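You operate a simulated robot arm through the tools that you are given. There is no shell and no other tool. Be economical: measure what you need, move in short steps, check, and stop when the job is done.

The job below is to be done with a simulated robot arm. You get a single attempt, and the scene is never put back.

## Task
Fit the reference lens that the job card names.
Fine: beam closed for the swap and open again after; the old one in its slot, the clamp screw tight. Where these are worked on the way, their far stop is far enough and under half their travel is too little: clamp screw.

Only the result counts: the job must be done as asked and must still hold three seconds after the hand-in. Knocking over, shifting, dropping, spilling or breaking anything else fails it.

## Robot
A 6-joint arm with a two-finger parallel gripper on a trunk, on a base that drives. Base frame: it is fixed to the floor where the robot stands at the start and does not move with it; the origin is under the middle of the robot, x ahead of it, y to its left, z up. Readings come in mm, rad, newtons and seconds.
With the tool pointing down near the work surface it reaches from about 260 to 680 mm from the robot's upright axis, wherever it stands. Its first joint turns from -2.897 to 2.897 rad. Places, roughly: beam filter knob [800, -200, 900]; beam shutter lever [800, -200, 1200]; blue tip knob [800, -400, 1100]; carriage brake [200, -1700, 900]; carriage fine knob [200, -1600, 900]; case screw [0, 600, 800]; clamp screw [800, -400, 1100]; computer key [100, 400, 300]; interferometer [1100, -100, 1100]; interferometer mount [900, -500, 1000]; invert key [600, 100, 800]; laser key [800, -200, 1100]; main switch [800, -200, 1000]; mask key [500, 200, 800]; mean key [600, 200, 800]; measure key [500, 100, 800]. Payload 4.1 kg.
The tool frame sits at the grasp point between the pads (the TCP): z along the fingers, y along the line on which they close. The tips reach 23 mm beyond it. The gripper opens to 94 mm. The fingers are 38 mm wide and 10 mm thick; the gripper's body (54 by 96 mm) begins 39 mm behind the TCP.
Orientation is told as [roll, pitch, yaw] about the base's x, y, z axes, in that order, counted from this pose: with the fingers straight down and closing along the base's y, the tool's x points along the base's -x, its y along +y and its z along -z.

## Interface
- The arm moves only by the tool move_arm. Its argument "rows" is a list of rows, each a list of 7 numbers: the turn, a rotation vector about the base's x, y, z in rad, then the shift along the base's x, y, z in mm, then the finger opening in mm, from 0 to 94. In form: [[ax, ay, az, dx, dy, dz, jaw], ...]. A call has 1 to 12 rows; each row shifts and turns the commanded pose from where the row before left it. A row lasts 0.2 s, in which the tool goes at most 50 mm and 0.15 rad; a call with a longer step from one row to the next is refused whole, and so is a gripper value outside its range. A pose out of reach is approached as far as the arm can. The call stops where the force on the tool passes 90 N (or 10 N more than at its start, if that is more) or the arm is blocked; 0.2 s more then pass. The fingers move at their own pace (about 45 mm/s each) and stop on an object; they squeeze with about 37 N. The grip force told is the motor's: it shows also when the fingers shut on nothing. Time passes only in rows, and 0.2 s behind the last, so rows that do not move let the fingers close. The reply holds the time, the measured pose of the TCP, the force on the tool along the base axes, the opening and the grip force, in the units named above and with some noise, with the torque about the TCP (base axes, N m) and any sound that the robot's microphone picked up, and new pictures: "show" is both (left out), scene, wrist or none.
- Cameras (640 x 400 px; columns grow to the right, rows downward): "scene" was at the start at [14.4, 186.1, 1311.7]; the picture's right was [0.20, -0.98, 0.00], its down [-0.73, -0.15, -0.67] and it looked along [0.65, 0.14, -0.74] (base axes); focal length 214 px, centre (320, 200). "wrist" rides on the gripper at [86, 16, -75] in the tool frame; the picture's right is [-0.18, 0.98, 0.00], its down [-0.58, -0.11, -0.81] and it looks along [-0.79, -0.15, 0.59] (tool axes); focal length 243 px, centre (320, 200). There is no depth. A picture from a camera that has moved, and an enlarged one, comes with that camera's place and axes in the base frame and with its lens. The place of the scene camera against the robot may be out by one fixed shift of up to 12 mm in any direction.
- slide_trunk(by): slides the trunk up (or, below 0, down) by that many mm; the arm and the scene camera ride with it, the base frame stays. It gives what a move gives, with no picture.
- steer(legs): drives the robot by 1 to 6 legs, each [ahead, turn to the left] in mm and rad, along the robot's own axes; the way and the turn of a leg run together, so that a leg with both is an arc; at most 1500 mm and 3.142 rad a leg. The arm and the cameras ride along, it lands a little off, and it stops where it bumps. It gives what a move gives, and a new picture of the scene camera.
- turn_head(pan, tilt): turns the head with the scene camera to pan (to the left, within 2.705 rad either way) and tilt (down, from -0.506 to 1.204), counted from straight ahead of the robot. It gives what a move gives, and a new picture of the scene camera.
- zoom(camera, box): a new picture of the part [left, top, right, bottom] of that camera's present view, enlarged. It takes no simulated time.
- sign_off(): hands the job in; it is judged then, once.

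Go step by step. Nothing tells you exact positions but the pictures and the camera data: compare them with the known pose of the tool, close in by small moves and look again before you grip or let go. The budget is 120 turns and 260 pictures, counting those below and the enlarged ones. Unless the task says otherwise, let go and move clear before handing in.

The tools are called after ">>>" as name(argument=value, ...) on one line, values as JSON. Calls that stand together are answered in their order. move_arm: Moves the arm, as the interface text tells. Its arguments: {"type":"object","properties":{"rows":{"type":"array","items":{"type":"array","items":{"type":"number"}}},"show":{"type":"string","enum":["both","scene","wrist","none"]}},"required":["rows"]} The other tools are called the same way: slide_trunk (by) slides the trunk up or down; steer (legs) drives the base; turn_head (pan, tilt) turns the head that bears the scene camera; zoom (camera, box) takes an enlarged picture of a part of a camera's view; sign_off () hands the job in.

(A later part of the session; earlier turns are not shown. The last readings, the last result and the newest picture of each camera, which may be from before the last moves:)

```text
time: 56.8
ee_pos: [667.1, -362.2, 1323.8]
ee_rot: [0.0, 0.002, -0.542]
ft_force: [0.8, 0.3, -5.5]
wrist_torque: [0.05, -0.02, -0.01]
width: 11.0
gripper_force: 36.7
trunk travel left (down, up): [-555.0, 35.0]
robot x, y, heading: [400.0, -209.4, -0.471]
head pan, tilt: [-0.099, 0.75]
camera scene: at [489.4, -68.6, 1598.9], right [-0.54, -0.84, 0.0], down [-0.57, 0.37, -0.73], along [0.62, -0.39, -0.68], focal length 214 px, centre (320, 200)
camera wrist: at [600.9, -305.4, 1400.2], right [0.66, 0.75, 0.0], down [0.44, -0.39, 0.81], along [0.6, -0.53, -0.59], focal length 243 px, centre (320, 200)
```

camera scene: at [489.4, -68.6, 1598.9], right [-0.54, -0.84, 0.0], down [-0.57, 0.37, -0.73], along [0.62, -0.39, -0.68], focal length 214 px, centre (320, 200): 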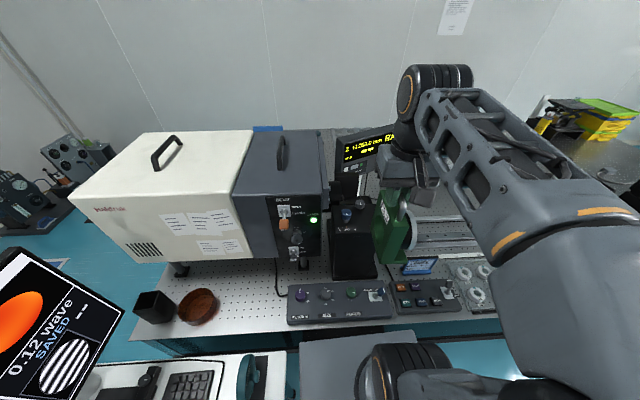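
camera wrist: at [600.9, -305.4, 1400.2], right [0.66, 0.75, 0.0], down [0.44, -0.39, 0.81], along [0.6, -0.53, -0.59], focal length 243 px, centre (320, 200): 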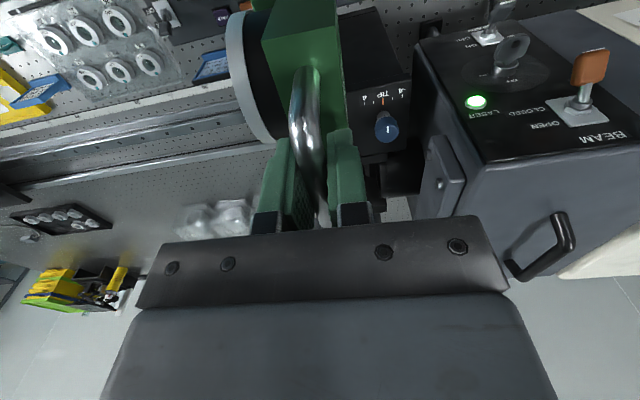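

Holding the f:3.3 block, I reverse to about my starting spot, then look around behind.

>>> steer(legs=[[-440, 0]])

>>> turn_head(pan=2.4, tilt=0.8)

>>> turn_head(pan=-2.4, tilt=0.8)

```text
time: 59.5
ee_pos: [271.8, -162.0, 1324.6]
ee_rot: [-0.001, 0.002, -0.541]
ft_force: [0.3, -0.3, -5.8]
wrist_torque: [0.03, -0.05, 0.02]
width: 11.4
gripper_force: 36.8
trunk travel left (down, up): [-555.0, 35.0]
robot x, y, heading: [3.7, -2.5, -0.463]
head pan, tilt: [-0.099, 0.75]
camera scene: at [94.0, 131.8, 1598.9], right [-0.54, -0.84, 0.0], down [-0.57, 0.37, -0.73], along [0.62, -0.39, -0.68], focal length 214 px, centre (320, 200)
```

scene: 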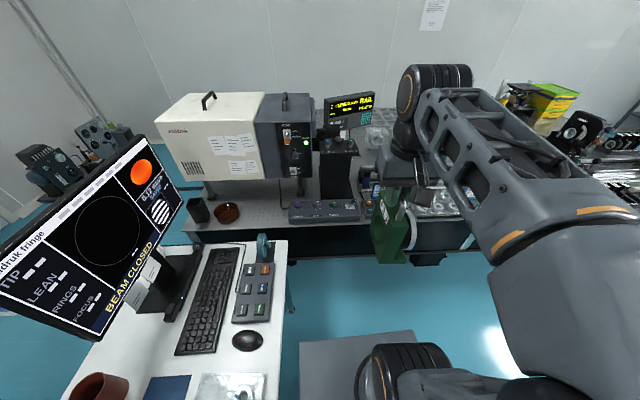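

```text
time: 61.8
ee_pos: [273.8, -161.3, 1324.6]
ee_rot: [0.0, 0.001, -0.539]
ft_force: [0.3, 0.2, -4.9]
wrist_torque: [0.01, -0.01, -0.01]
width: 11.3
gripper_force: 37.1
trunk travel left (down, up): [-555.0, 35.0]
robot x, y, heading: [7.1, -6.0, -0.471]
head pan, tilt: [2.4, 0.799]
camera scene: at [-3.8, 251.6, 1594.9], right [0.94, 0.35, 0.0], down [0.25, -0.67, -0.7], along [-0.25, 0.65, -0.72], focal length 214 px, centre (320, 200)
```

scene: 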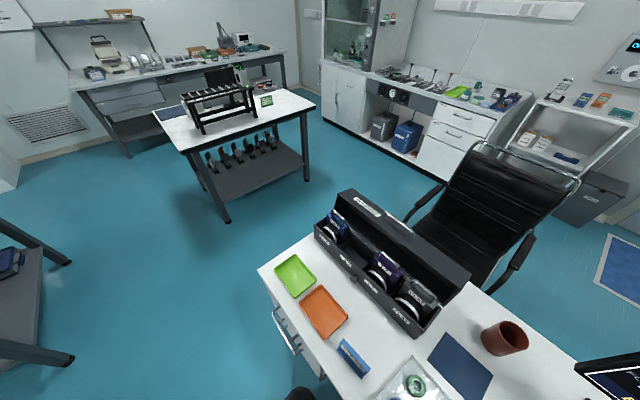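

```text
time: 65.6
ee_pos: [273.6, -161.2, 1323.4]
ee_rot: [-0.001, 0.001, -0.539]
ft_force: [0.4, -0.1, -4.4]
wrist_torque: [0.0, -0.02, 0.0]
width: 11.3
gripper_force: 36.6
trunk travel left (down, up): [-555.0, 35.0]
robot x, y, heading: [7.2, -5.0, -0.47]
head pan, tilt: [-2.4, 0.799]
camera scene: at [-53.0, 154.3, 1595.0], right [-0.27, 0.96, 0.0], down [0.69, 0.19, -0.7], along [-0.67, -0.19, -0.72], focal length 214 px, centre (320, 200)
```

scene: 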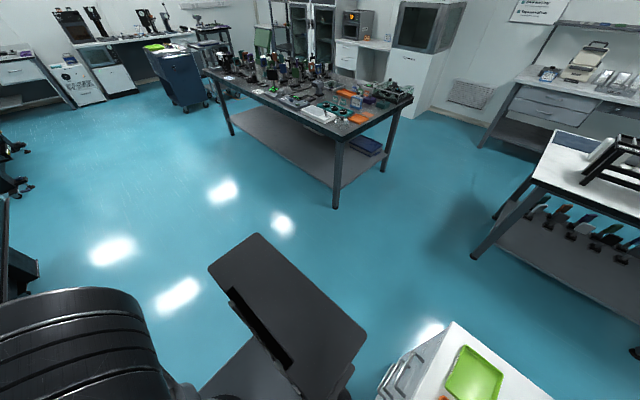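

The monitor says "BEAM CLOSED", and it's free behind me. I reverse alongside the case, lower the trunk, and look at the case.

>>> steer(legs=[[-290, 0]])

>>> slide_trunk(by=-180)

>>> turn_head(pan=1.5, tilt=0.85)

>>> zoom(camera="scene", box=[180, 70, 460, 250])

```text
time: 67.6
ee_pos: [8.1, -28.8, 1323.4]
ee_rot: [0.001, 0.002, -0.538]
ft_force: [0.0, 0.0, -4.9]
wrist_torque: [0.02, -0.04, 0.01]
width: 11.4
gripper_force: 36.6
trunk travel left (down, up): [-555.0, 35.0]
robot x, y, heading: [-260.0, 129.7, -0.467]
head pan, tilt: [-2.4, 0.799]
camera scene: at [-318.3, 288.4, 1594.9], right [-0.27, 0.96, 0.0], down [0.69, 0.19, -0.7], along [-0.67, -0.19, -0.72], focal length 214 px, centre (320, 200)
```

scene: 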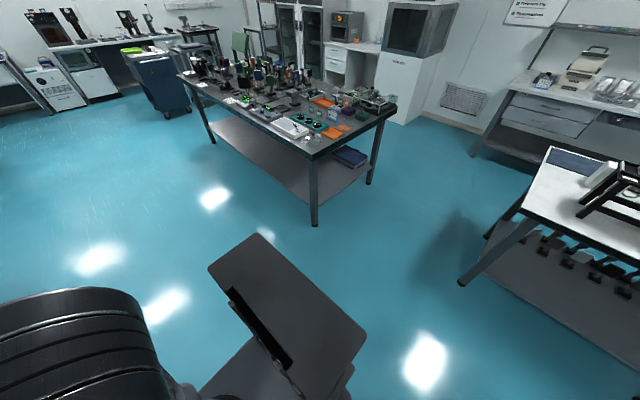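

```text
time: 69.6
ee_pos: [9.1, -28.0, 1145.0]
ee_rot: [-0.001, 0.002, -0.538]
ft_force: [0.1, -0.4, -5.9]
wrist_torque: [0.07, -0.03, 0.01]
width: 11.2
gripper_force: 37.1
trunk travel left (down, up): [-375.0, 215.0]
robot x, y, heading: [-262.4, 127.0, -0.463]
head pan, tilt: [-2.4, 0.799]
```

```text
time: 72.8
ee_pos: [8.6, -28.9, 1144.1]
ee_rot: [-0.001, 0.002, -0.539]
ft_force: [0.3, 0.4, -4.6]
wrist_torque: [0.04, -0.01, 0.02]
width: 11.5
gripper_force: 36.9
trunk travel left (down, up): [-375.0, 215.0]
robot x, y, heading: [-255.3, 129.3, -0.468]
head pan, tilt: [1.499, 0.85]
camera scene: at [-199.8, 376.9, 1410.9], right [0.86, -0.51, 0.0], down [-0.39, -0.64, -0.66], along [0.34, 0.57, -0.75], focal length 214 px, centre (320, 200)
```

scene: 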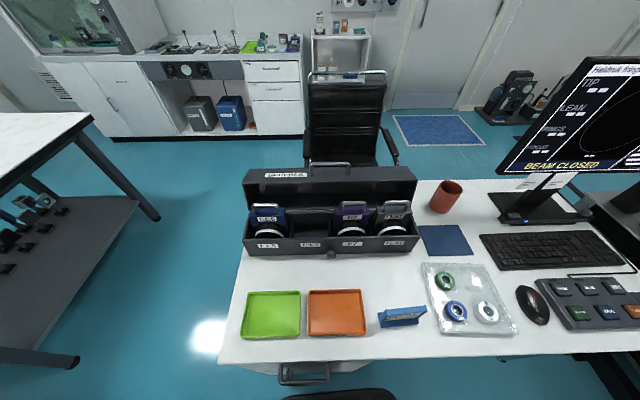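

```text
2.22 times, centred on (320, 160) of scene
camera zoom: at [-199.8, 376.9, 1410.9], right [0.86, -0.51, 0.0], down [-0.39, -0.64, -0.66], along [0.34, 0.57, -0.75], focal length 477 px, centre (320, 289)
```

zoom: 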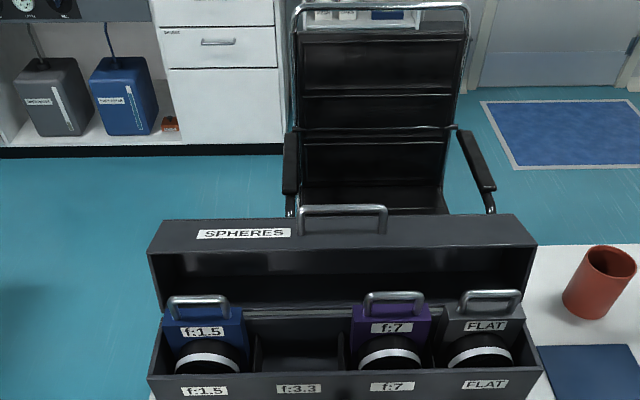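

The case is about 670 mm to my left, a bit far. I turn to face the desk and go 40 mm closer.

>>> steer(legs=[[0, 1.52], [40, 0]])

>>> turn_head(pan=0.1, tilt=1.0)

```text
time: 74.7
ee_pos: [49.4, 88.9, 1143.9]
ee_rot: [0.002, 0.004, -0.136]
ft_force: [-1.3, 0.2, -5.7]
wrist_torque: [-0.01, 0.01, -0.02]
width: 11.6
gripper_force: 37.4
trunk travel left (down, up): [-375.0, 215.0]
robot x, y, heading: [-261.4, 128.5, -0.068]
head pan, tilt: [1.499, 0.85]
stopped in leg 1: the robot was blocked; the commanded pose is now the measured one
camera scene: at [-298.7, 380.3, 1410.9], right [0.99, -0.14, 0.0], down [-0.1, -0.74, -0.66], along [0.09, 0.65, -0.75], focal length 214 px, centre (320, 200)
```

scene: 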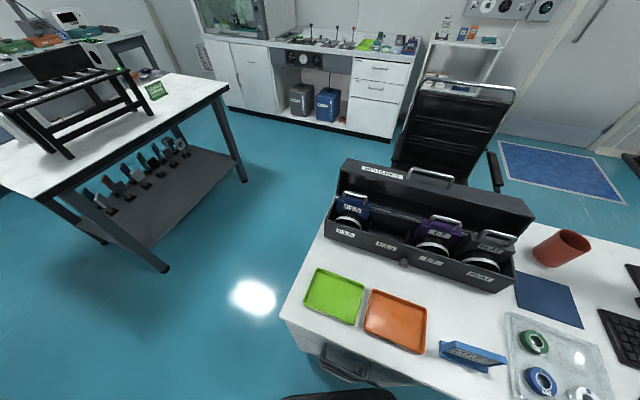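

```text
time: 76.3
ee_pos: [49.1, 87.3, 1144.2]
ee_rot: [0.002, 0.003, -0.135]
ft_force: [0.7, 0.5, -4.7]
wrist_torque: [0.0, 0.01, 0.0]
width: 11.3
gripper_force: 36.9
trunk travel left (down, up): [-375.0, 215.0]
robot x, y, heading: [-257.5, 126.3, -0.071]
head pan, tilt: [0.099, 1.0]
camera scene: at [-239.9, 304.9, 1399.8], right [0.03, -1.0, 0.0], down [-0.84, -0.03, -0.54], along [0.54, 0.02, -0.84], focal length 214 px, centre (320, 200)
```

scene: 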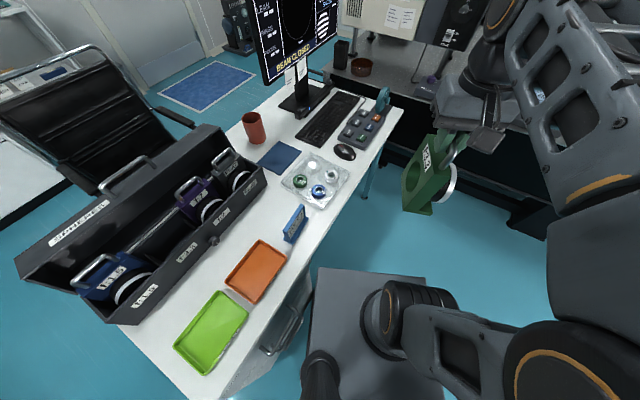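

The base corner touched the drawer side. I turn back parallel to the desk, back off, and approach on a shallow angle to end about 45 mm closer.

>>> steer(legs=[[0, -0.4], [-330, 0], [0, 0.13], [350, 0], [0, -0.13]])

```text
time: 82.7
ee_pos: [40.4, 3.3, 1143.9]
ee_rot: [0.003, 0.005, -0.54]
ft_force: [0.2, 0.0, -4.5]
wrist_torque: [0.04, 0.02, 0.0]
width: 11.4
gripper_force: 37.0
trunk travel left (down, up): [-375.0, 215.0]
robot x, y, heading: [-237.5, 151.1, -0.378]
head pan, tilt: [0.099, 1.0]
camera scene: at [-163.6, 312.8, 1399.8], right [-0.28, -0.96, 0.0], down [-0.81, 0.23, -0.54], along [0.52, -0.15, -0.84], focal length 214 px, centre (320, 200)
```

scene: 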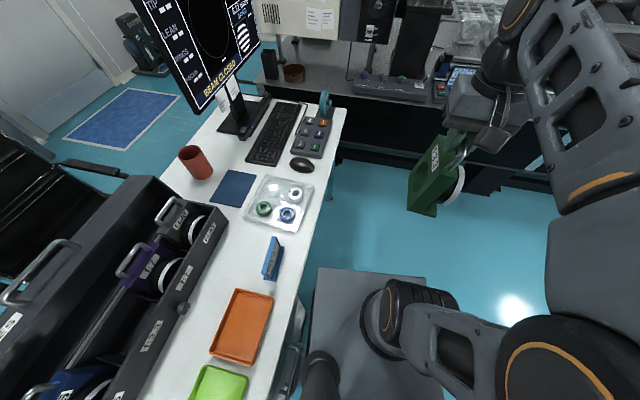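

I must not reach past the neck at my left; better to face the desk. I make a small three-point manoeuvre: back, turn away, forward, then turn to face the case.

>>> steer(legs=[[-250, 0], [0, -0.45], [250, 0], [0, 1.89]])

>>> turn_head(pan=0.0, tilt=0.9)

```text
time: 91.7
ee_pos: [-110.5, 304.0, 1143.2]
ee_rot: [0.001, 0.003, 0.873]
ft_force: [0.4, 0.3, -5.5]
wrist_torque: [-0.04, -0.02, -0.01]
width: 11.3
gripper_force: 37.2
trunk travel left (down, up): [-375.0, 215.0]
robot x, y, heading: [-299.7, 57.4, 1.04]
head pan, tilt: [0.099, 1.0]
camera scene: at [-442.2, 158.4, 1399.8], right [0.91, -0.42, 0.0], down [-0.36, -0.76, -0.54], along [0.23, 0.49, -0.84], focal length 214 px, centre (320, 200)
```

scene: 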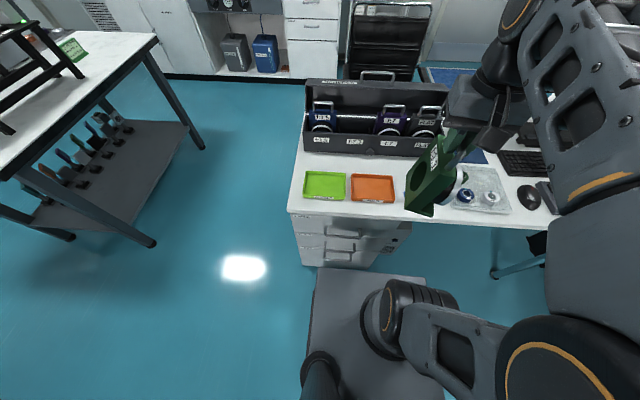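

```text
time: 92.4
ee_pos: [-109.1, 305.1, 1145.3]
ee_rot: [0.001, 0.004, 0.873]
ft_force: [-0.3, 0.6, -5.0]
wrist_torque: [0.0, -0.04, -0.04]
width: 11.4
gripper_force: 37.0
trunk travel left (down, up): [-375.0, 215.0]
robot x, y, heading: [-296.3, 58.0, 1.034]
head pan, tilt: [0.0, 0.901]
camera scene: at [-433.1, 160.1, 1407.0], right [0.86, -0.51, 0.0], down [-0.4, -0.67, -0.62], along [0.32, 0.53, -0.78], focal length 214 px, centre (320, 200)
```

scene: 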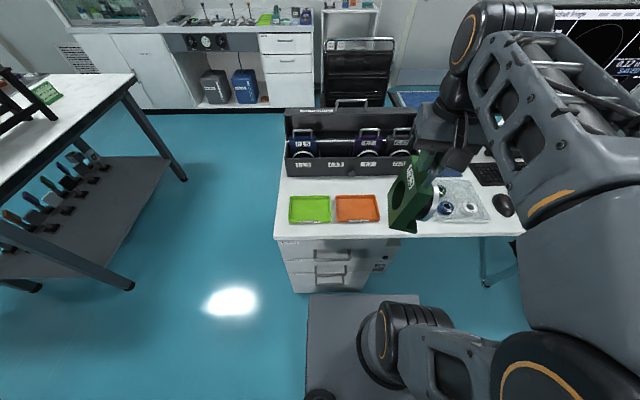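

Facing the case now; drawers are about 95 mm clear of my base front. I advance 70 mm and move the arm over the desk.

>>> steer(legs=[[70, 0]])

>>> move_arm(rows=[[0, 0, -0.14, 0, 0, 0, 0], [0, 0, -0.14, 0, 0, 0, 0], [0, 0, -0.14, 0, 0, 0, 0], [0, 0, -0.14, 0, 0, 0, 0], [0, 0, -0.14, 0, 0, 0, 0], [0, 0, -0.14, 0, 0, 0, 0], [0, 0, -0.14, 0, 0, 0, 0], [0, 0, -0.14, 0, 0, 0, 0], [0, 0, -0.14, 0, 0, 0, 0], [0, 0, -0.14, 0, 0, 0, 0]], show="both")

```text
time: 93.4
ee_pos: [-74.9, 363.7, 1143.4]
ee_rot: [0.002, 0.002, 0.872]
ft_force: [0.0, 0.1, -4.7]
wrist_torque: [0.01, -0.02, -0.01]
width: 11.4
gripper_force: 37.3
trunk travel left (down, up): [-375.0, 215.0]
robot x, y, heading: [-259.9, 113.9, 1.034]
head pan, tilt: [0.0, 0.901]
camera scene: at [-398.1, 219.1, 1407.0], right [0.86, -0.51, 0.0], down [-0.4, -0.67, -0.62], along [0.32, 0.53, -0.78], focal length 214 px, centre (320, 200)
```

scene: 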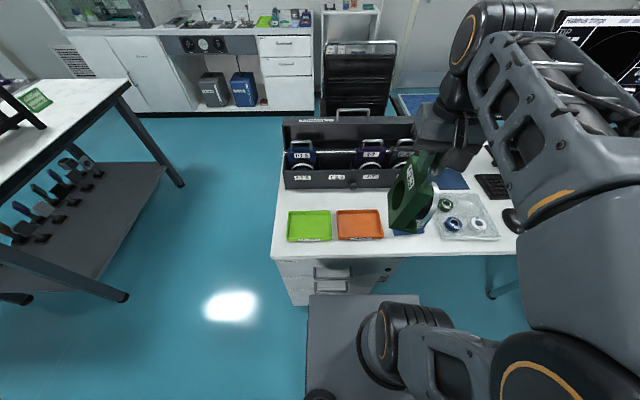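

```text
time: 95.6
ee_pos: [-76.9, 363.3, 1142.8]
ee_rot: [0.003, 0.004, -0.529]
ft_force: [-0.8, -0.4, -5.7]
wrist_torque: [0.0, 0.02, -0.01]
width: 11.5
gripper_force: 36.5
trunk travel left (down, up): [-375.0, 215.0]
robot x, y, heading: [-259.6, 118.3, 1.037]
head pan, tilt: [0.0, 0.901]
camera scene: at [-398.2, 219.0, 1407.0], right [0.86, -0.51, 0.0], down [-0.4, -0.67, -0.62], along [0.32, 0.53, -0.78], focal length 214 px, centre (320, 200)
camera wrist: at [-141.8, 419.8, 1219.8], right [0.66, 0.76, 0.0], down [0.45, -0.39, 0.8], along [0.61, -0.53, -0.59], focal length 243 px, centre (320, 200)
```

scene: 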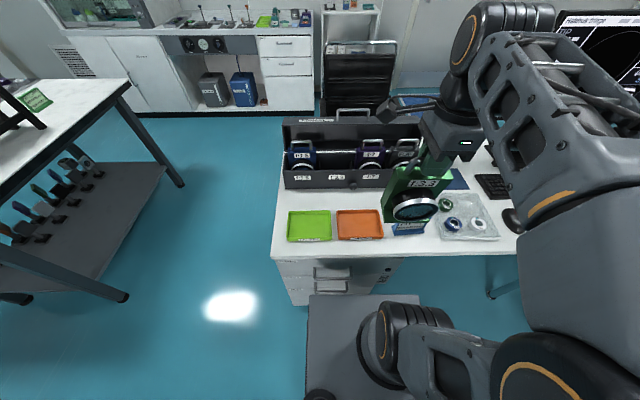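
wrist: 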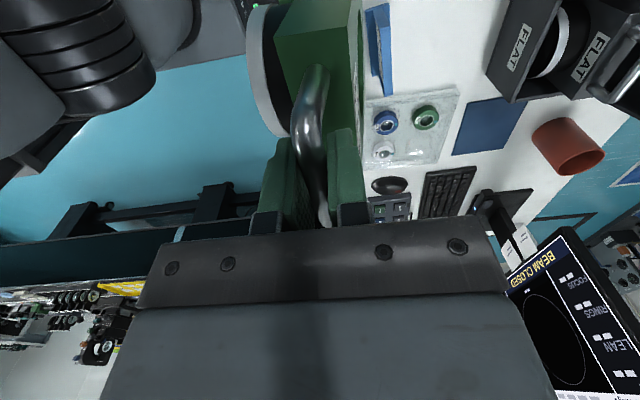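

Orientation matches the slots. I zoom in on the case.

>>> zoom(camera="scene", box=[270, 100, 430, 200])

>>> zoom(camera="scene", box=[370, 120, 470, 240])

```text
4.00 times, centred on (350, 150) of scene
camera zoom: at [-398.2, 219.0, 1407.0], right [0.86, -0.51, 0.0], down [-0.4, -0.67, -0.62], along [0.32, 0.53, -0.78], focal length 858 px, centre (200, 400)
```

zoom: 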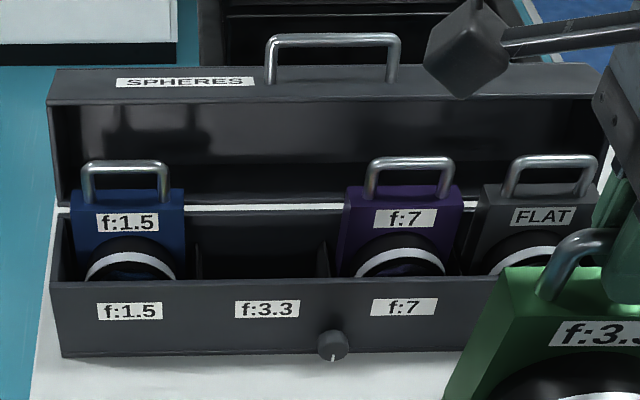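

```text
3.33 times, centred on (420, 180) of scene
camera zoom: at [-398.2, 219.0, 1407.0], right [0.86, -0.51, 0.0], down [-0.4, -0.67, -0.62], along [0.32, 0.53, -0.78], focal length 715 px, centre (-13, 267)
```

zoom: 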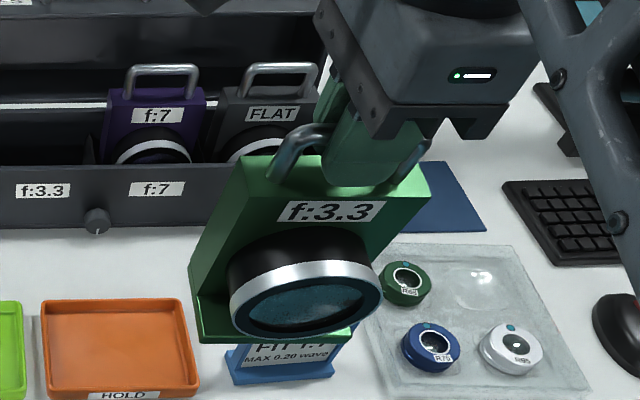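

I move the arm left/back so the wrist camera can look along the case past the held block.

>>> move_arm(rows=[[0, 0, -0.01, -22, 36, 10, 0], [0, 0, 0, -22, 36, 10, 0], [0, 0, 0, -22, 37, 10, 0], [0, 0, 0, -22, 37, 10, 0]], show="wrist")

>>> zoom(camera="wrist", box=[360, 0, 640, 175])

>>> move_arm(rows=[[0, 0, 0, -20, 35, 0, 0], [0, 0, 0, -20, 35, 0, 0]], show="wrist")

>>> zoom(camera="wrist", box=[360, 0, 640, 175])

```text
time: 96.6
ee_pos: [-161.7, 511.4, 1182.5]
ee_rot: [0.001, 0.004, -0.54]
ft_force: [-0.4, -0.7, -4.5]
wrist_torque: [0.0, -0.01, -0.02]
width: 11.5
gripper_force: 37.0
trunk travel left (down, up): [-375.0, 215.0]
robot x, y, heading: [-261.8, 112.5, 1.031]
head pan, tilt: [0.0, 0.901]
camera wrist: at [-228.4, 568.1, 1257.9], right [0.66, 0.75, 0.0], down [0.45, -0.39, 0.8], along [0.6, -0.53, -0.59], focal length 243 px, centre (320, 200)
```

wrist: 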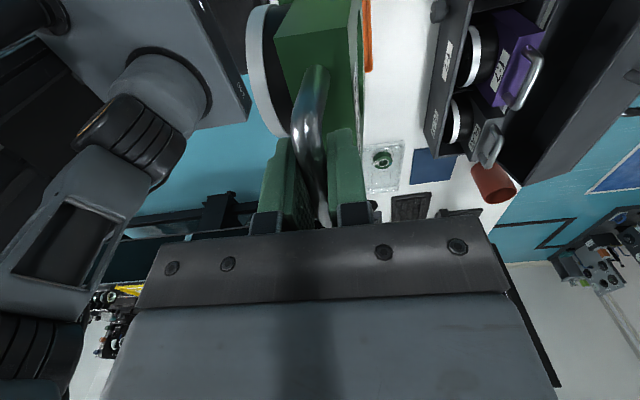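

```text
2.29 times, centred on (500, 88) of wrist
camera zoom: at [-228.4, 568.1, 1257.9], right [0.66, 0.75, 0.0], down [0.45, -0.39, 0.8], along [0.6, -0.53, -0.59], focal length 555 px, centre (-91, 457)
```

zoom: 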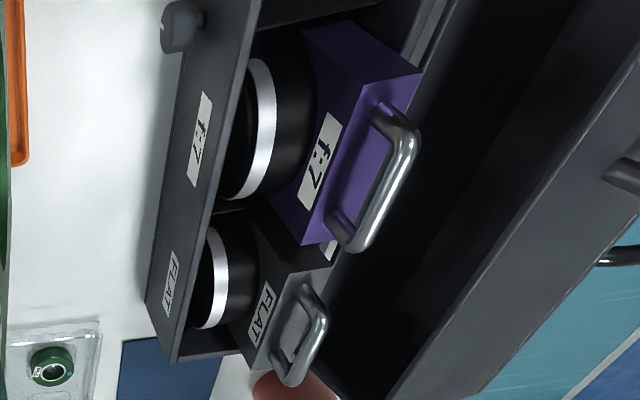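

```text
time: 97.2
ee_pos: [-204.6, 579.1, 1182.7]
ee_rot: [0.0, 0.004, -0.537]
ft_force: [-0.3, 0.2, -5.4]
wrist_torque: [0.01, 0.01, 0.01]
width: 11.6
gripper_force: 36.9
trunk travel left (down, up): [-375.0, 215.0]
robot x, y, heading: [-263.1, 115.0, 1.035]
head pan, tilt: [0.0, 0.901]
camera wrist: at [-269.9, 635.5, 1258.3], right [0.66, 0.75, 0.0], down [0.45, -0.39, 0.8], along [0.6, -0.53, -0.59], focal length 243 px, centre (320, 200)
```

wrist: 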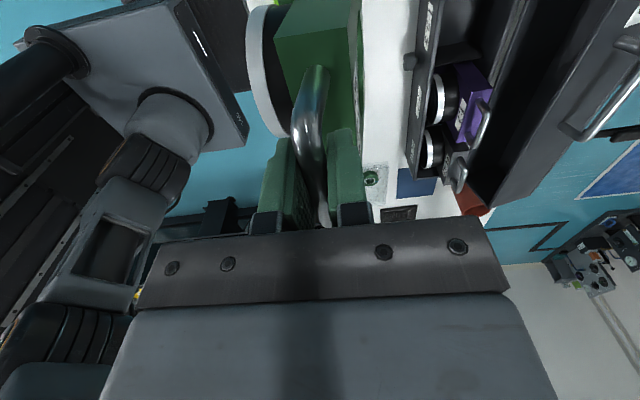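

```text
2.29 times, centred on (500, 88) of wrist
camera zoom: at [-269.9, 635.5, 1258.3], right [0.66, 0.75, 0.0], down [0.45, -0.39, 0.8], along [0.6, -0.53, -0.59], focal length 555 px, centre (-91, 457)
```

zoom: 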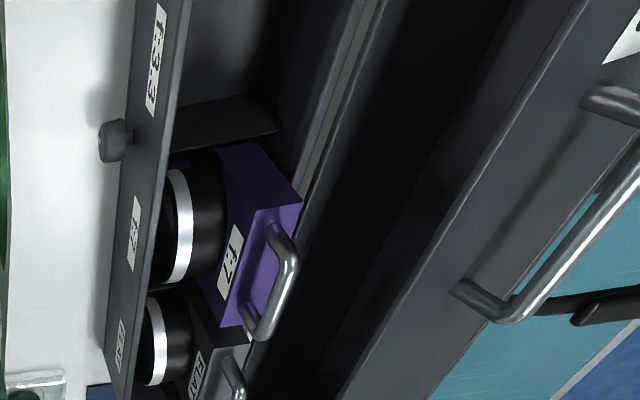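

I triangulate the f:7 handle roughly at (90,663,925); one more view from another place for a better baseline.

>>> move_arm(rows=[[0, 0, 0, 36, -25, -20, 0], [0, 0, 0, 36, -25, -20, 0], [0, 0, 0, 36, -25, -20, 0], [0, 0, 0, 36, -24, -20, 0]], show="wrist")

>>> zoom(camera="wrist", box=[440, 0, 640, 125])

>>> zoom(camera="scene", box=[270, 100, 430, 200])

```text
time: 98.2
ee_pos: [-58.5, 480.1, 1105.1]
ee_rot: [0.003, 0.003, -0.539]
ft_force: [-0.2, 0.5, -5.1]
wrist_torque: [-0.05, 0.06, 0.02]
width: 11.6
gripper_force: 37.3
trunk travel left (down, up): [-375.0, 215.0]
robot x, y, heading: [-261.0, 111.4, 1.037]
head pan, tilt: [0.0, 0.901]
camera wrist: at [-124.2, 536.7, 1181.1], right [0.66, 0.75, 0.0], down [0.45, -0.39, 0.8], along [0.6, -0.53, -0.59], focal length 243 px, centre (320, 200)
```

wrist: 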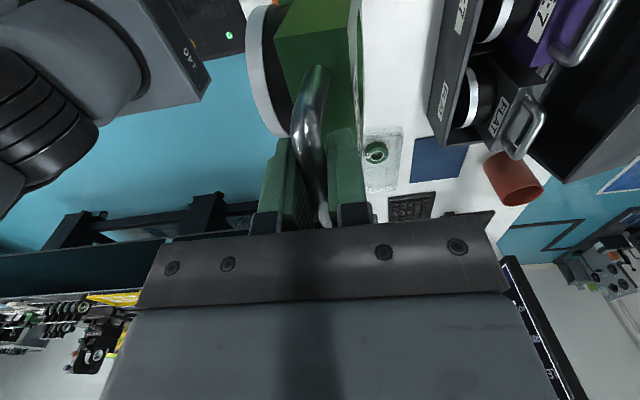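

```text
3.20 times, centred on (540, 62) of wrist
camera zoom: at [-124.2, 536.7, 1181.1], right [0.66, 0.75, 0.0], down [0.45, -0.39, 0.8], along [0.6, -0.53, -0.59], focal length 776 px, centre (-384, 640)
```

zoom: 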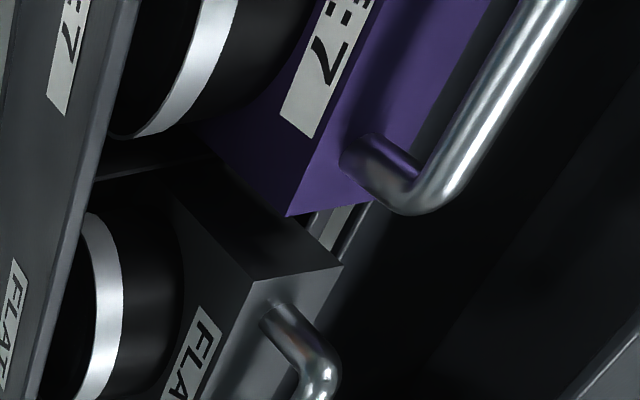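

```text
4.00 times, centred on (350, 150) of scene
camera zoom: at [-398.1, 219.1, 1407.0], right [0.86, -0.51, 0.0], down [-0.4, -0.67, -0.62], along [0.32, 0.53, -0.78], focal length 858 px, centre (200, 400)
```

zoom: 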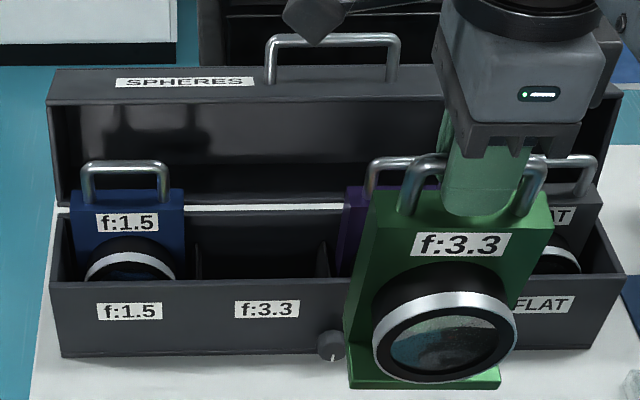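

Calibrated: the f:7 handle is at about (90,666,930) and the empty f:3.3 slot centre at about (-22,727). I carry the block above the slot.

>>> move_arm(rows=[[0, 0, 0.03, 6, 40, 20, 0], [0, 0, 0, 6, 45, 0, 0], [0, 0, 0, 6, 45, 0, 0], [0, 0, 0, 6, 45, 0, 0], [0, 0, 0, 6, 40, 0, 0], [0, 0, 0, 6, 22, 0, 0]], show="both")

>>> zoom(camera="scene", box=[270, 70, 430, 190])

```text
time: 99.6
ee_pos: [-34.2, 691.2, 1102.4]
ee_rot: [-0.004, 0.005, -0.506]
ft_force: [1.2, 0.1, -5.9]
wrist_torque: [0.01, 0.0, 0.0]
width: 11.1
gripper_force: 36.6
out of reach, approached as far as the arm can: row 5, 6
trunk travel left (down, up): [-375.0, 215.0]
robot x, y, heading: [-265.2, 114.2, 1.037]
head pan, tilt: [0.0, 0.901]
camera scene: at [-397.7, 220.5, 1406.9], right [0.86, -0.51, 0.0], down [-0.4, -0.67, -0.62], along [0.32, 0.53, -0.78], focal length 214 px, centre (320, 200)
camera wrist: at [-101.1, 746.1, 1179.2], right [0.64, 0.77, 0.0], down [0.46, -0.38, 0.8], along [0.62, -0.51, -0.59], focal length 243 px, centre (320, 200)
```

scene: 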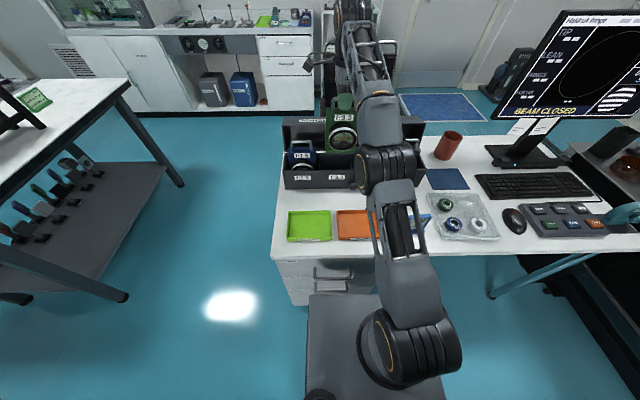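
wrist: 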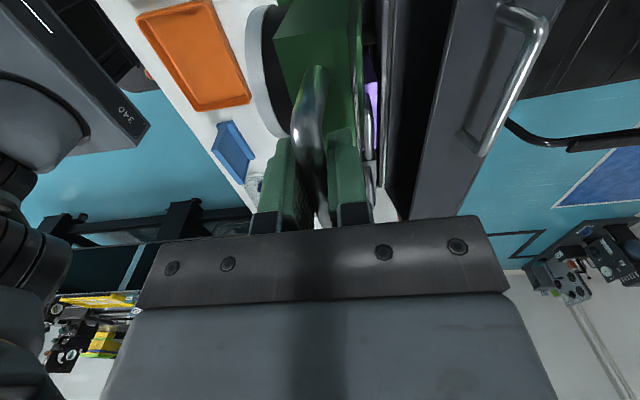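

```text
3.33 times, centred on (350, 130) of scene
camera zoom: at [-397.7, 220.5, 1406.9], right [0.86, -0.51, 0.0], down [-0.4, -0.67, -0.62], along [0.32, 0.53, -0.78], focal length 715 px, centre (220, 433)
```

zoom: 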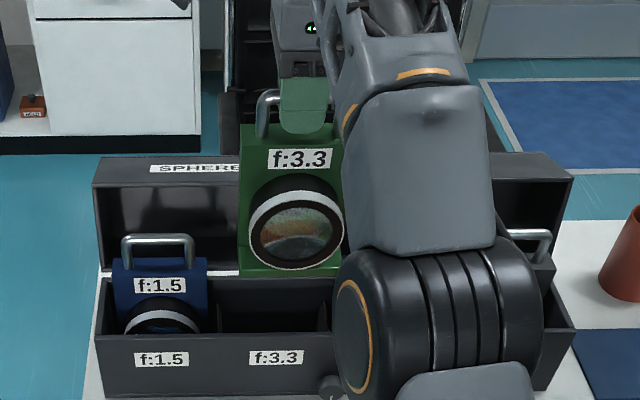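

At that height it's out of reach; raising the trunk helps. I raise it 150 and then lower the arm while reaching out.

>>> slide_trunk(by=150)

>>> move_arm(rows=[[0, 0, 0, 0, 0, -40, 0], [0, 0, 0, 0, 0, -40, 0], [0, 0, 0, 0, 0, -30, 0], [0, 0, 0, 0, 0, -20, 0]], show="none")

```text
time: 101.4
ee_pos: [-33.3, 690.0, 1254.9]
ee_rot: [0.001, 0.005, -0.506]
ft_force: [-0.1, 0.4, -6.0]
wrist_torque: [-0.01, -0.02, -0.01]
width: 11.5
gripper_force: 36.5
trunk travel left (down, up): [-525.0, 65.0]
robot x, y, heading: [-262.1, 115.4, 1.041]
head pan, tilt: [0.0, 0.901]
```

```text
time: 102.4
ee_pos: [-33.6, 689.3, 1124.1]
ee_rot: [0.002, 0.003, -0.506]
ft_force: [0.2, 0.1, -6.1]
wrist_torque: [-0.02, 0.02, 0.0]
width: 11.6
gripper_force: 37.4
trunk travel left (down, up): [-525.0, 65.0]
robot x, y, heading: [-261.1, 115.4, 1.036]
head pan, tilt: [0.0, 0.901]
```

>>> move_arm(rows=[[0, 0, 0, 6, 19, 0, 0], [0, 0, 0, 6, 19, 0, 0]], show="both")

>>> zoom(camera="scene", box=[270, 130, 430, 250])

>>> zoom(camera="wrist", box=[240, 0, 480, 150])

```text
time: 103.0
ee_pos: [-21.3, 728.2, 1125.5]
ee_rot: [0.001, 0.003, -0.505]
ft_force: [-0.5, 1.0, -5.6]
wrist_torque: [0.02, -0.02, 0.0]
width: 11.4
gripper_force: 36.6
trunk travel left (down, up): [-525.0, 65.0]
robot x, y, heading: [-258.4, 114.2, 1.034]
head pan, tilt: [0.0, 0.901]
camera scene: at [-397.9, 220.1, 1557.0], right [0.86, -0.51, 0.0], down [-0.4, -0.67, -0.62], along [0.32, 0.53, -0.78], focal length 214 px, centre (320, 200)
camera wrist: at [-89.3, 783.0, 1201.1], right [0.64, 0.77, 0.0], down [0.46, -0.38, 0.8], along [0.62, -0.51, -0.59], focal length 243 px, centre (320, 200)
```

scene: 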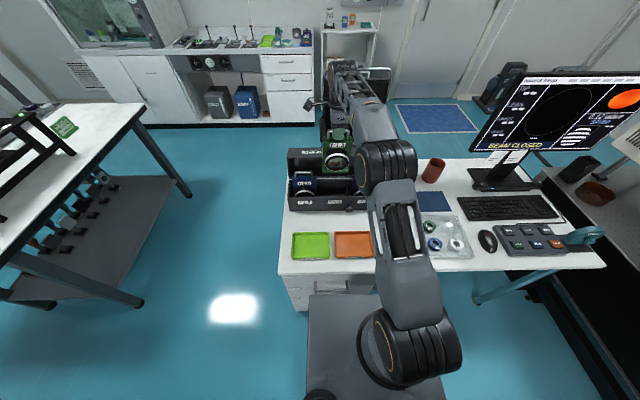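
wrist: 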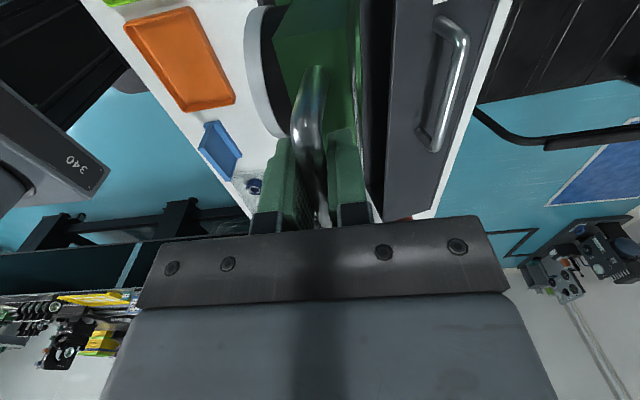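

```text
3.33 times, centred on (350, 190) of scene
camera zoom: at [-397.9, 220.1, 1557.0], right [0.86, -0.51, 0.0], down [-0.4, -0.67, -0.62], along [0.32, 0.53, -0.78], focal length 715 px, centre (220, 233)
```

zoom: 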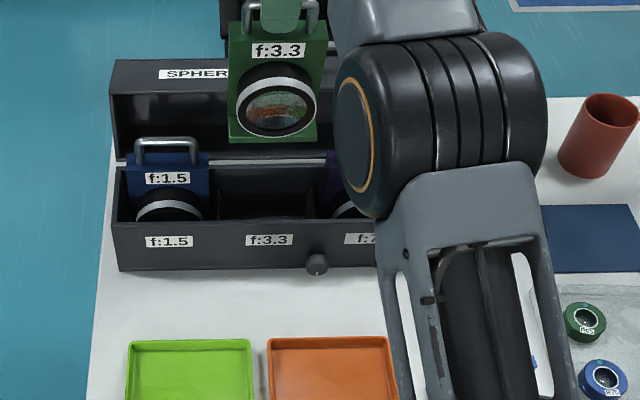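

```text
2.67 times, centred on (360, 75) of wrist
camera zoom: at [-89.3, 783.0, 1201.1], right [0.64, 0.77, 0.0], down [0.46, -0.38, 0.8], along [0.62, -0.51, -0.59], focal length 647 px, centre (213, 533)
```

zoom: 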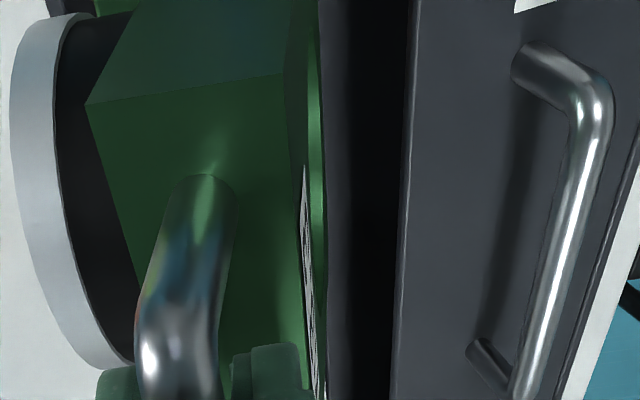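

The block is centred over the f:3.3 slot and the lid rim is clear. I lower it.

>>> move_arm(rows=[[0, 0, 0, 0, 0, -35, 0], [0, 0, 0, 0, 0, -35, 0], [0, 0, 0, 0, 0, -25, 0], [0, 0, 0, 0, 0, -20, 0]], show="both")

>>> zoom(camera="scene", box=[290, 140, 390, 220])

>>> zoom(camera="wrist", box=[240, 0, 480, 150])

```text
time: 104.0
ee_pos: [-23.6, 724.3, 1017.9]
ee_rot: [0.015, 0.005, -0.506]
ft_force: [-4.4, -5.8, 33.1]
wrist_torque: [0.13, 0.23, -0.42]
width: 11.9
gripper_force: 36.8
trunk travel left (down, up): [-525.0, 65.0]
robot x, y, heading: [-259.7, 115.1, 1.034]
head pan, tilt: [0.0, 0.901]
camera scene: at [-400.5, 214.2, 1558.1], right [0.86, -0.51, 0.0], down [-0.4, -0.67, -0.62], along [0.32, 0.54, -0.78], focal length 214 px, centre (320, 200)
camera wrist: at [-92.2, 779.6, 1094.7], right [0.64, 0.77, 0.01], down [0.45, -0.39, 0.8], along [0.62, -0.5, -0.6], focal length 243 px, centre (320, 200)
```

scene: 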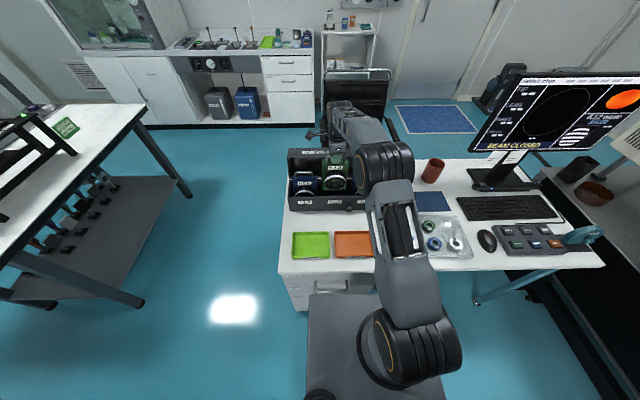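
wrist: 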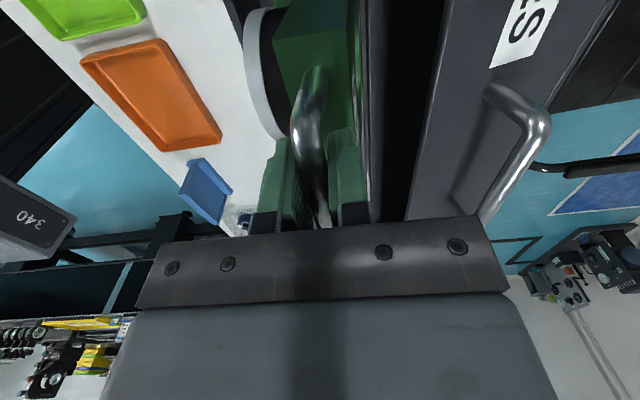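

```text
5.00 times, centred on (340, 180) of scene
camera zoom: at [-400.5, 214.2, 1558.1], right [0.86, -0.51, 0.0], down [-0.4, -0.67, -0.62], along [0.32, 0.54, -0.78], focal length 1072 px, centre (220, 300)
```

zoom: 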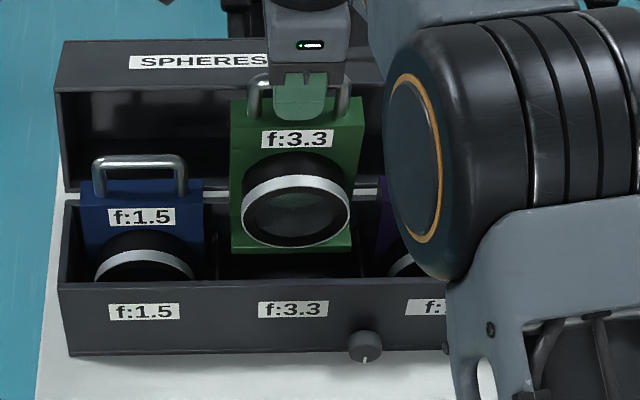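

```text
2.67 times, centred on (360, 75) of wrist
camera zoom: at [-92.2, 779.6, 1094.7], right [0.64, 0.77, 0.01], down [0.45, -0.39, 0.8], along [0.62, -0.5, -0.6], focal length 647 px, centre (213, 533)
```

zoom: 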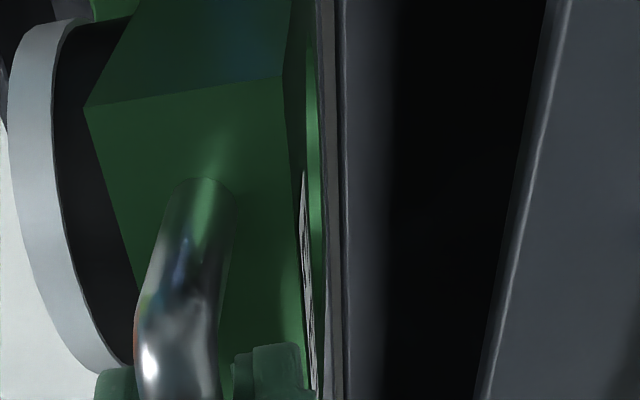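

The back of the block touches the case's rear wall. I raise, shift 8 mm toward me and lower again.

>>> move_arm(rows=[[0, 0, 0, 0, 0, 18, 0], [0, 0, 0, -4, -7, 0, 0], [0, 0, 0, 0, 0, 0, 0]], show="none")

>>> zoom(camera="wrist", box=[240, 0, 480, 150])

>>> zoom(camera="scene", box=[290, 140, 390, 220])

```text
time: 104.8
ee_pos: [-24.4, 719.4, 1026.2]
ee_rot: [0.0, 0.004, -0.509]
ft_force: [-0.4, 0.0, -5.5]
wrist_torque: [0.02, -0.03, 0.0]
width: 11.5
gripper_force: 36.7
trunk travel left (down, up): [-525.0, 65.0]
robot x, y, heading: [-262.7, 116.9, 1.035]
head pan, tilt: [0.0, 0.901]
```

```text
2.67 times, centred on (360, 75) of wrist
camera zoom: at [-93.3, 774.3, 1102.4], right [0.64, 0.77, 0.0], down [0.46, -0.38, 0.8], along [0.62, -0.51, -0.59], focal length 647 px, centre (213, 533)
```

zoom: 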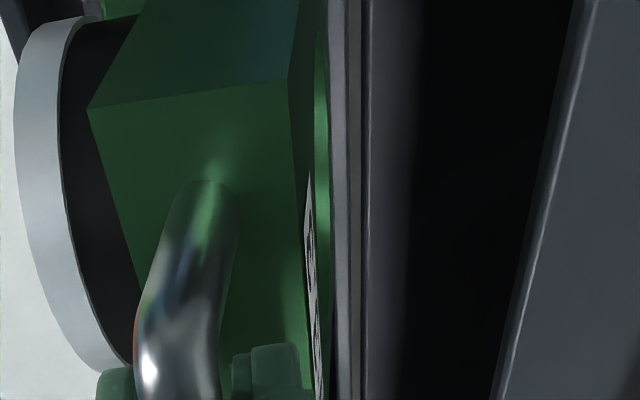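

```text
5.00 times, centred on (340, 180) of scene
camera zoom: at [-398.2, 219.2, 1556.9], right [0.86, -0.51, 0.0], down [-0.4, -0.67, -0.62], along [0.32, 0.53, -0.78], focal length 1072 px, centre (220, 300)
```

zoom: 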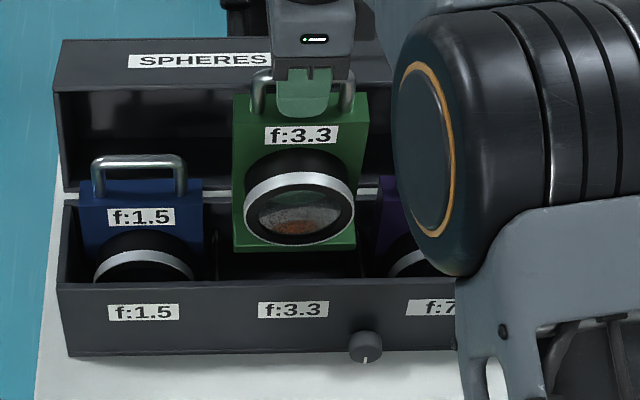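

>>> move_arm(rows=[[0, 0, 0, -1, -2, -6, 0], [0, 0, 0, 0, 0, -8, 0], [0, 0, 0, 0, 0, -8, 0]], show="none")

>>> zoom(camera="scene", box=[290, 140, 390, 220])

```text
time: 105.6
ee_pos: [-25.8, 718.1, 1005.2]
ee_rot: [0.001, 0.003, -0.506]
ft_force: [-1.3, -0.4, -5.7]
wrist_torque: [-0.03, 0.04, -0.01]
width: 11.6
gripper_force: 37.1
trunk travel left (down, up): [-525.0, 65.0]
robot x, y, heading: [-261.5, 113.2, 1.033]
head pan, tilt: [0.0, 0.901]
```

```text
5.00 times, centred on (340, 180) of scene
camera zoom: at [-398.1, 219.5, 1557.0], right [0.86, -0.51, 0.0], down [-0.4, -0.67, -0.62], along [0.32, 0.53, -0.78], focal length 1072 px, centre (220, 300)
```

zoom: 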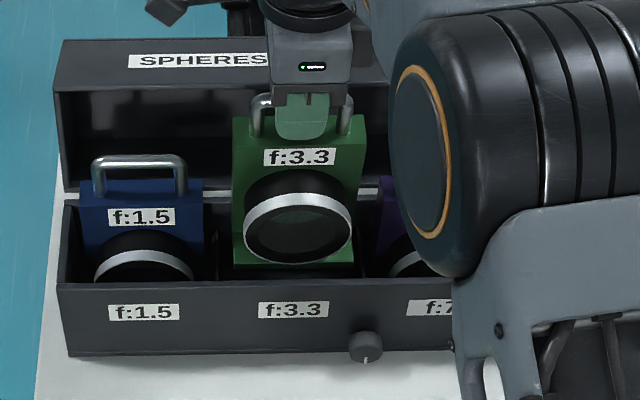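

Past the earlier contact height with no force. I keep lowering in small steps.

>>> move_arm(rows=[[0, 0, 0, 0, 0, -8, 0], [0, 0, 0, 0, 0, -8, 0], [0, 0, 0, 0, 0, -4, 0]], show="none")

>>> zoom(camera="scene", box=[290, 140, 390, 220])

```text
time: 106.4
ee_pos: [-26.7, 718.5, 985.0]
ee_rot: [0.002, 0.004, -0.505]
ft_force: [0.2, -0.1, -5.8]
wrist_torque: [-0.01, 0.01, 0.0]
width: 11.5
gripper_force: 36.3
trunk travel left (down, up): [-525.0, 65.0]
robot x, y, heading: [-257.0, 115.0, 1.035]
head pan, tilt: [0.0, 0.901]
```

```text
5.00 times, centred on (340, 180) of scene
camera zoom: at [-398.1, 219.5, 1557.0], right [0.86, -0.51, 0.0], down [-0.4, -0.67, -0.62], along [0.32, 0.53, -0.78], focal length 1072 px, centre (220, 300)
```

zoom: 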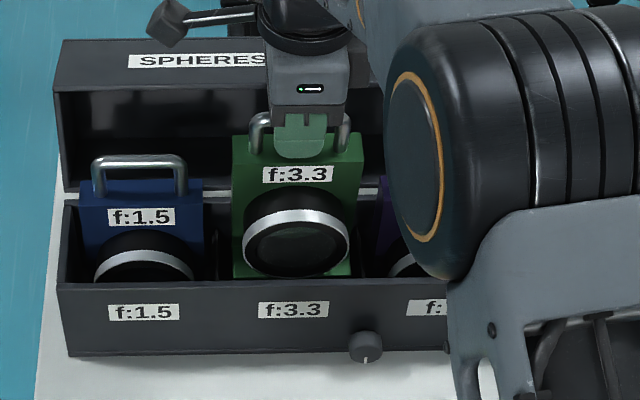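

>>> move_arm(rows=[[0, 0, 0, 0, 0, -5, 0], [0, 0, 0, 0, 0, -5, 0], [0, 0, 0, 0, 0, -5, 0]], show="none")

>>> zoom(camera="scene", box=[290, 140, 390, 220])

>>> zoom(camera="wrist", box=[200, 0, 440, 150])

```text
time: 107.2
ee_pos: [-27.3, 719.3, 971.5]
ee_rot: [0.002, 0.003, -0.506]
ft_force: [0.9, 0.1, -5.0]
wrist_torque: [-0.02, 0.05, 0.02]
width: 11.5
gripper_force: 37.2
trunk travel left (down, up): [-525.0, 65.0]
robot x, y, heading: [-262.3, 112.8, 1.035]
head pan, tilt: [0.0, 0.901]
```

```text
5.00 times, centred on (340, 180) of scene
camera zoom: at [-398.1, 219.5, 1557.0], right [0.86, -0.51, 0.0], down [-0.4, -0.67, -0.62], along [0.32, 0.53, -0.78], focal length 1072 px, centre (220, 300)
```

zoom: 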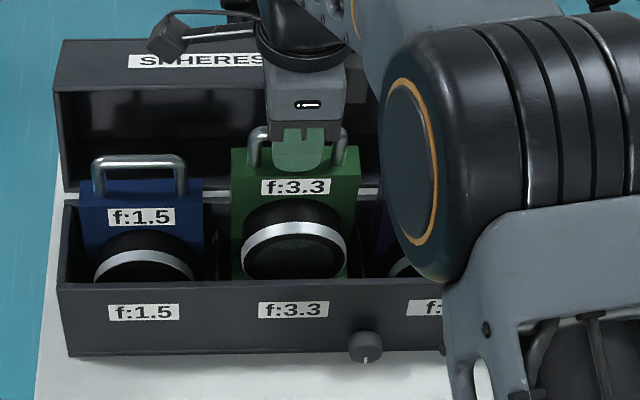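

```text
2.67 times, centred on (320, 75) of wrist
camera zoom: at [-94.8, 774.1, 1046.5], right [0.64, 0.77, 0.0], down [0.46, -0.38, 0.8], along [0.62, -0.51, -0.59], focal length 647 px, centre (320, 533)
```

zoom: 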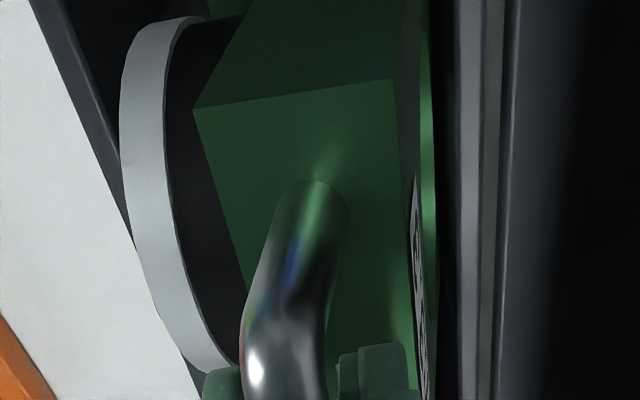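

The ring passes behind the front wall. I continue.

>>> move_arm(rows=[[0, 0, 0, 0, 0, -6, 0], [0, 0, 0, 0, 0, -6, 0], [0, 0, 0, 0, 0, -6, 0]], show="none")

>>> move_arm(rows=[[0, 0, 0, 0, 0, -5, 0], [0, 0, 0, 0, 0, -5, 0]], show="none")

>>> zoom(camera="scene", box=[290, 140, 390, 220])

```text
time: 108.0
ee_pos: [-27.2, 718.4, 953.2]
ee_rot: [0.0, 0.002, -0.508]
ft_force: [1.1, -0.3, -6.2]
wrist_torque: [0.0, 0.01, 0.0]
width: 11.3
gripper_force: 37.2
trunk travel left (down, up): [-525.0, 65.0]
robot x, y, heading: [-263.3, 117.7, 1.034]
head pan, tilt: [0.0, 0.901]
```

```text
time: 108.6
ee_pos: [-26.1, 718.0, 943.7]
ee_rot: [-0.001, 0.002, -0.507]
ft_force: [0.1, 0.7, -5.8]
wrist_torque: [-0.04, 0.02, -0.01]
width: 11.3
gripper_force: 36.7
trunk travel left (down, up): [-525.0, 65.0]
robot x, y, heading: [-261.3, 114.2, 1.037]
head pan, tilt: [0.0, 0.901]
```

```text
5.00 times, centred on (340, 180) of scene
camera zoom: at [-398.1, 219.5, 1557.0], right [0.86, -0.51, 0.0], down [-0.4, -0.67, -0.62], along [0.32, 0.53, -0.78], focal length 1072 px, centre (220, 300)
```

zoom: 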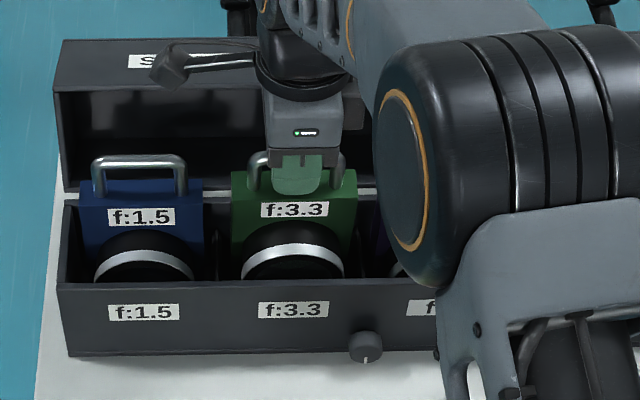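

>>> move_arm(rows=[[0, 0, 0, 0, 0, -3, 0], [0, 0, 0, 0, 0, -3, 0]], show="none")

>>> move_arm(rows=[[0, 0, 0, 0, 0, -2, 0], [0, 0, 0, 0, 0, -2, 0]], show="none")

```text
time: 109.2
ee_pos: [-26.4, 719.3, 936.7]
ee_rot: [0.002, 0.005, -0.506]
ft_force: [-0.1, 0.4, -5.9]
wrist_torque: [-0.03, 0.01, -0.02]
width: 11.3
gripper_force: 36.9
trunk travel left (down, up): [-525.0, 65.0]
robot x, y, heading: [-263.4, 116.0, 1.031]
head pan, tilt: [0.0, 0.901]
```

```text
time: 109.8
ee_pos: [-25.6, 719.2, 934.6]
ee_rot: [0.004, 0.003, -0.507]
ft_force: [0.7, -0.3, 1.4]
wrist_torque: [0.01, 0.29, 0.01]
width: 11.4
gripper_force: 36.8
trunk travel left (down, up): [-525.0, 65.0]
robot x, y, heading: [-266.4, 115.5, 1.036]
head pan, tilt: [0.0, 0.901]
```

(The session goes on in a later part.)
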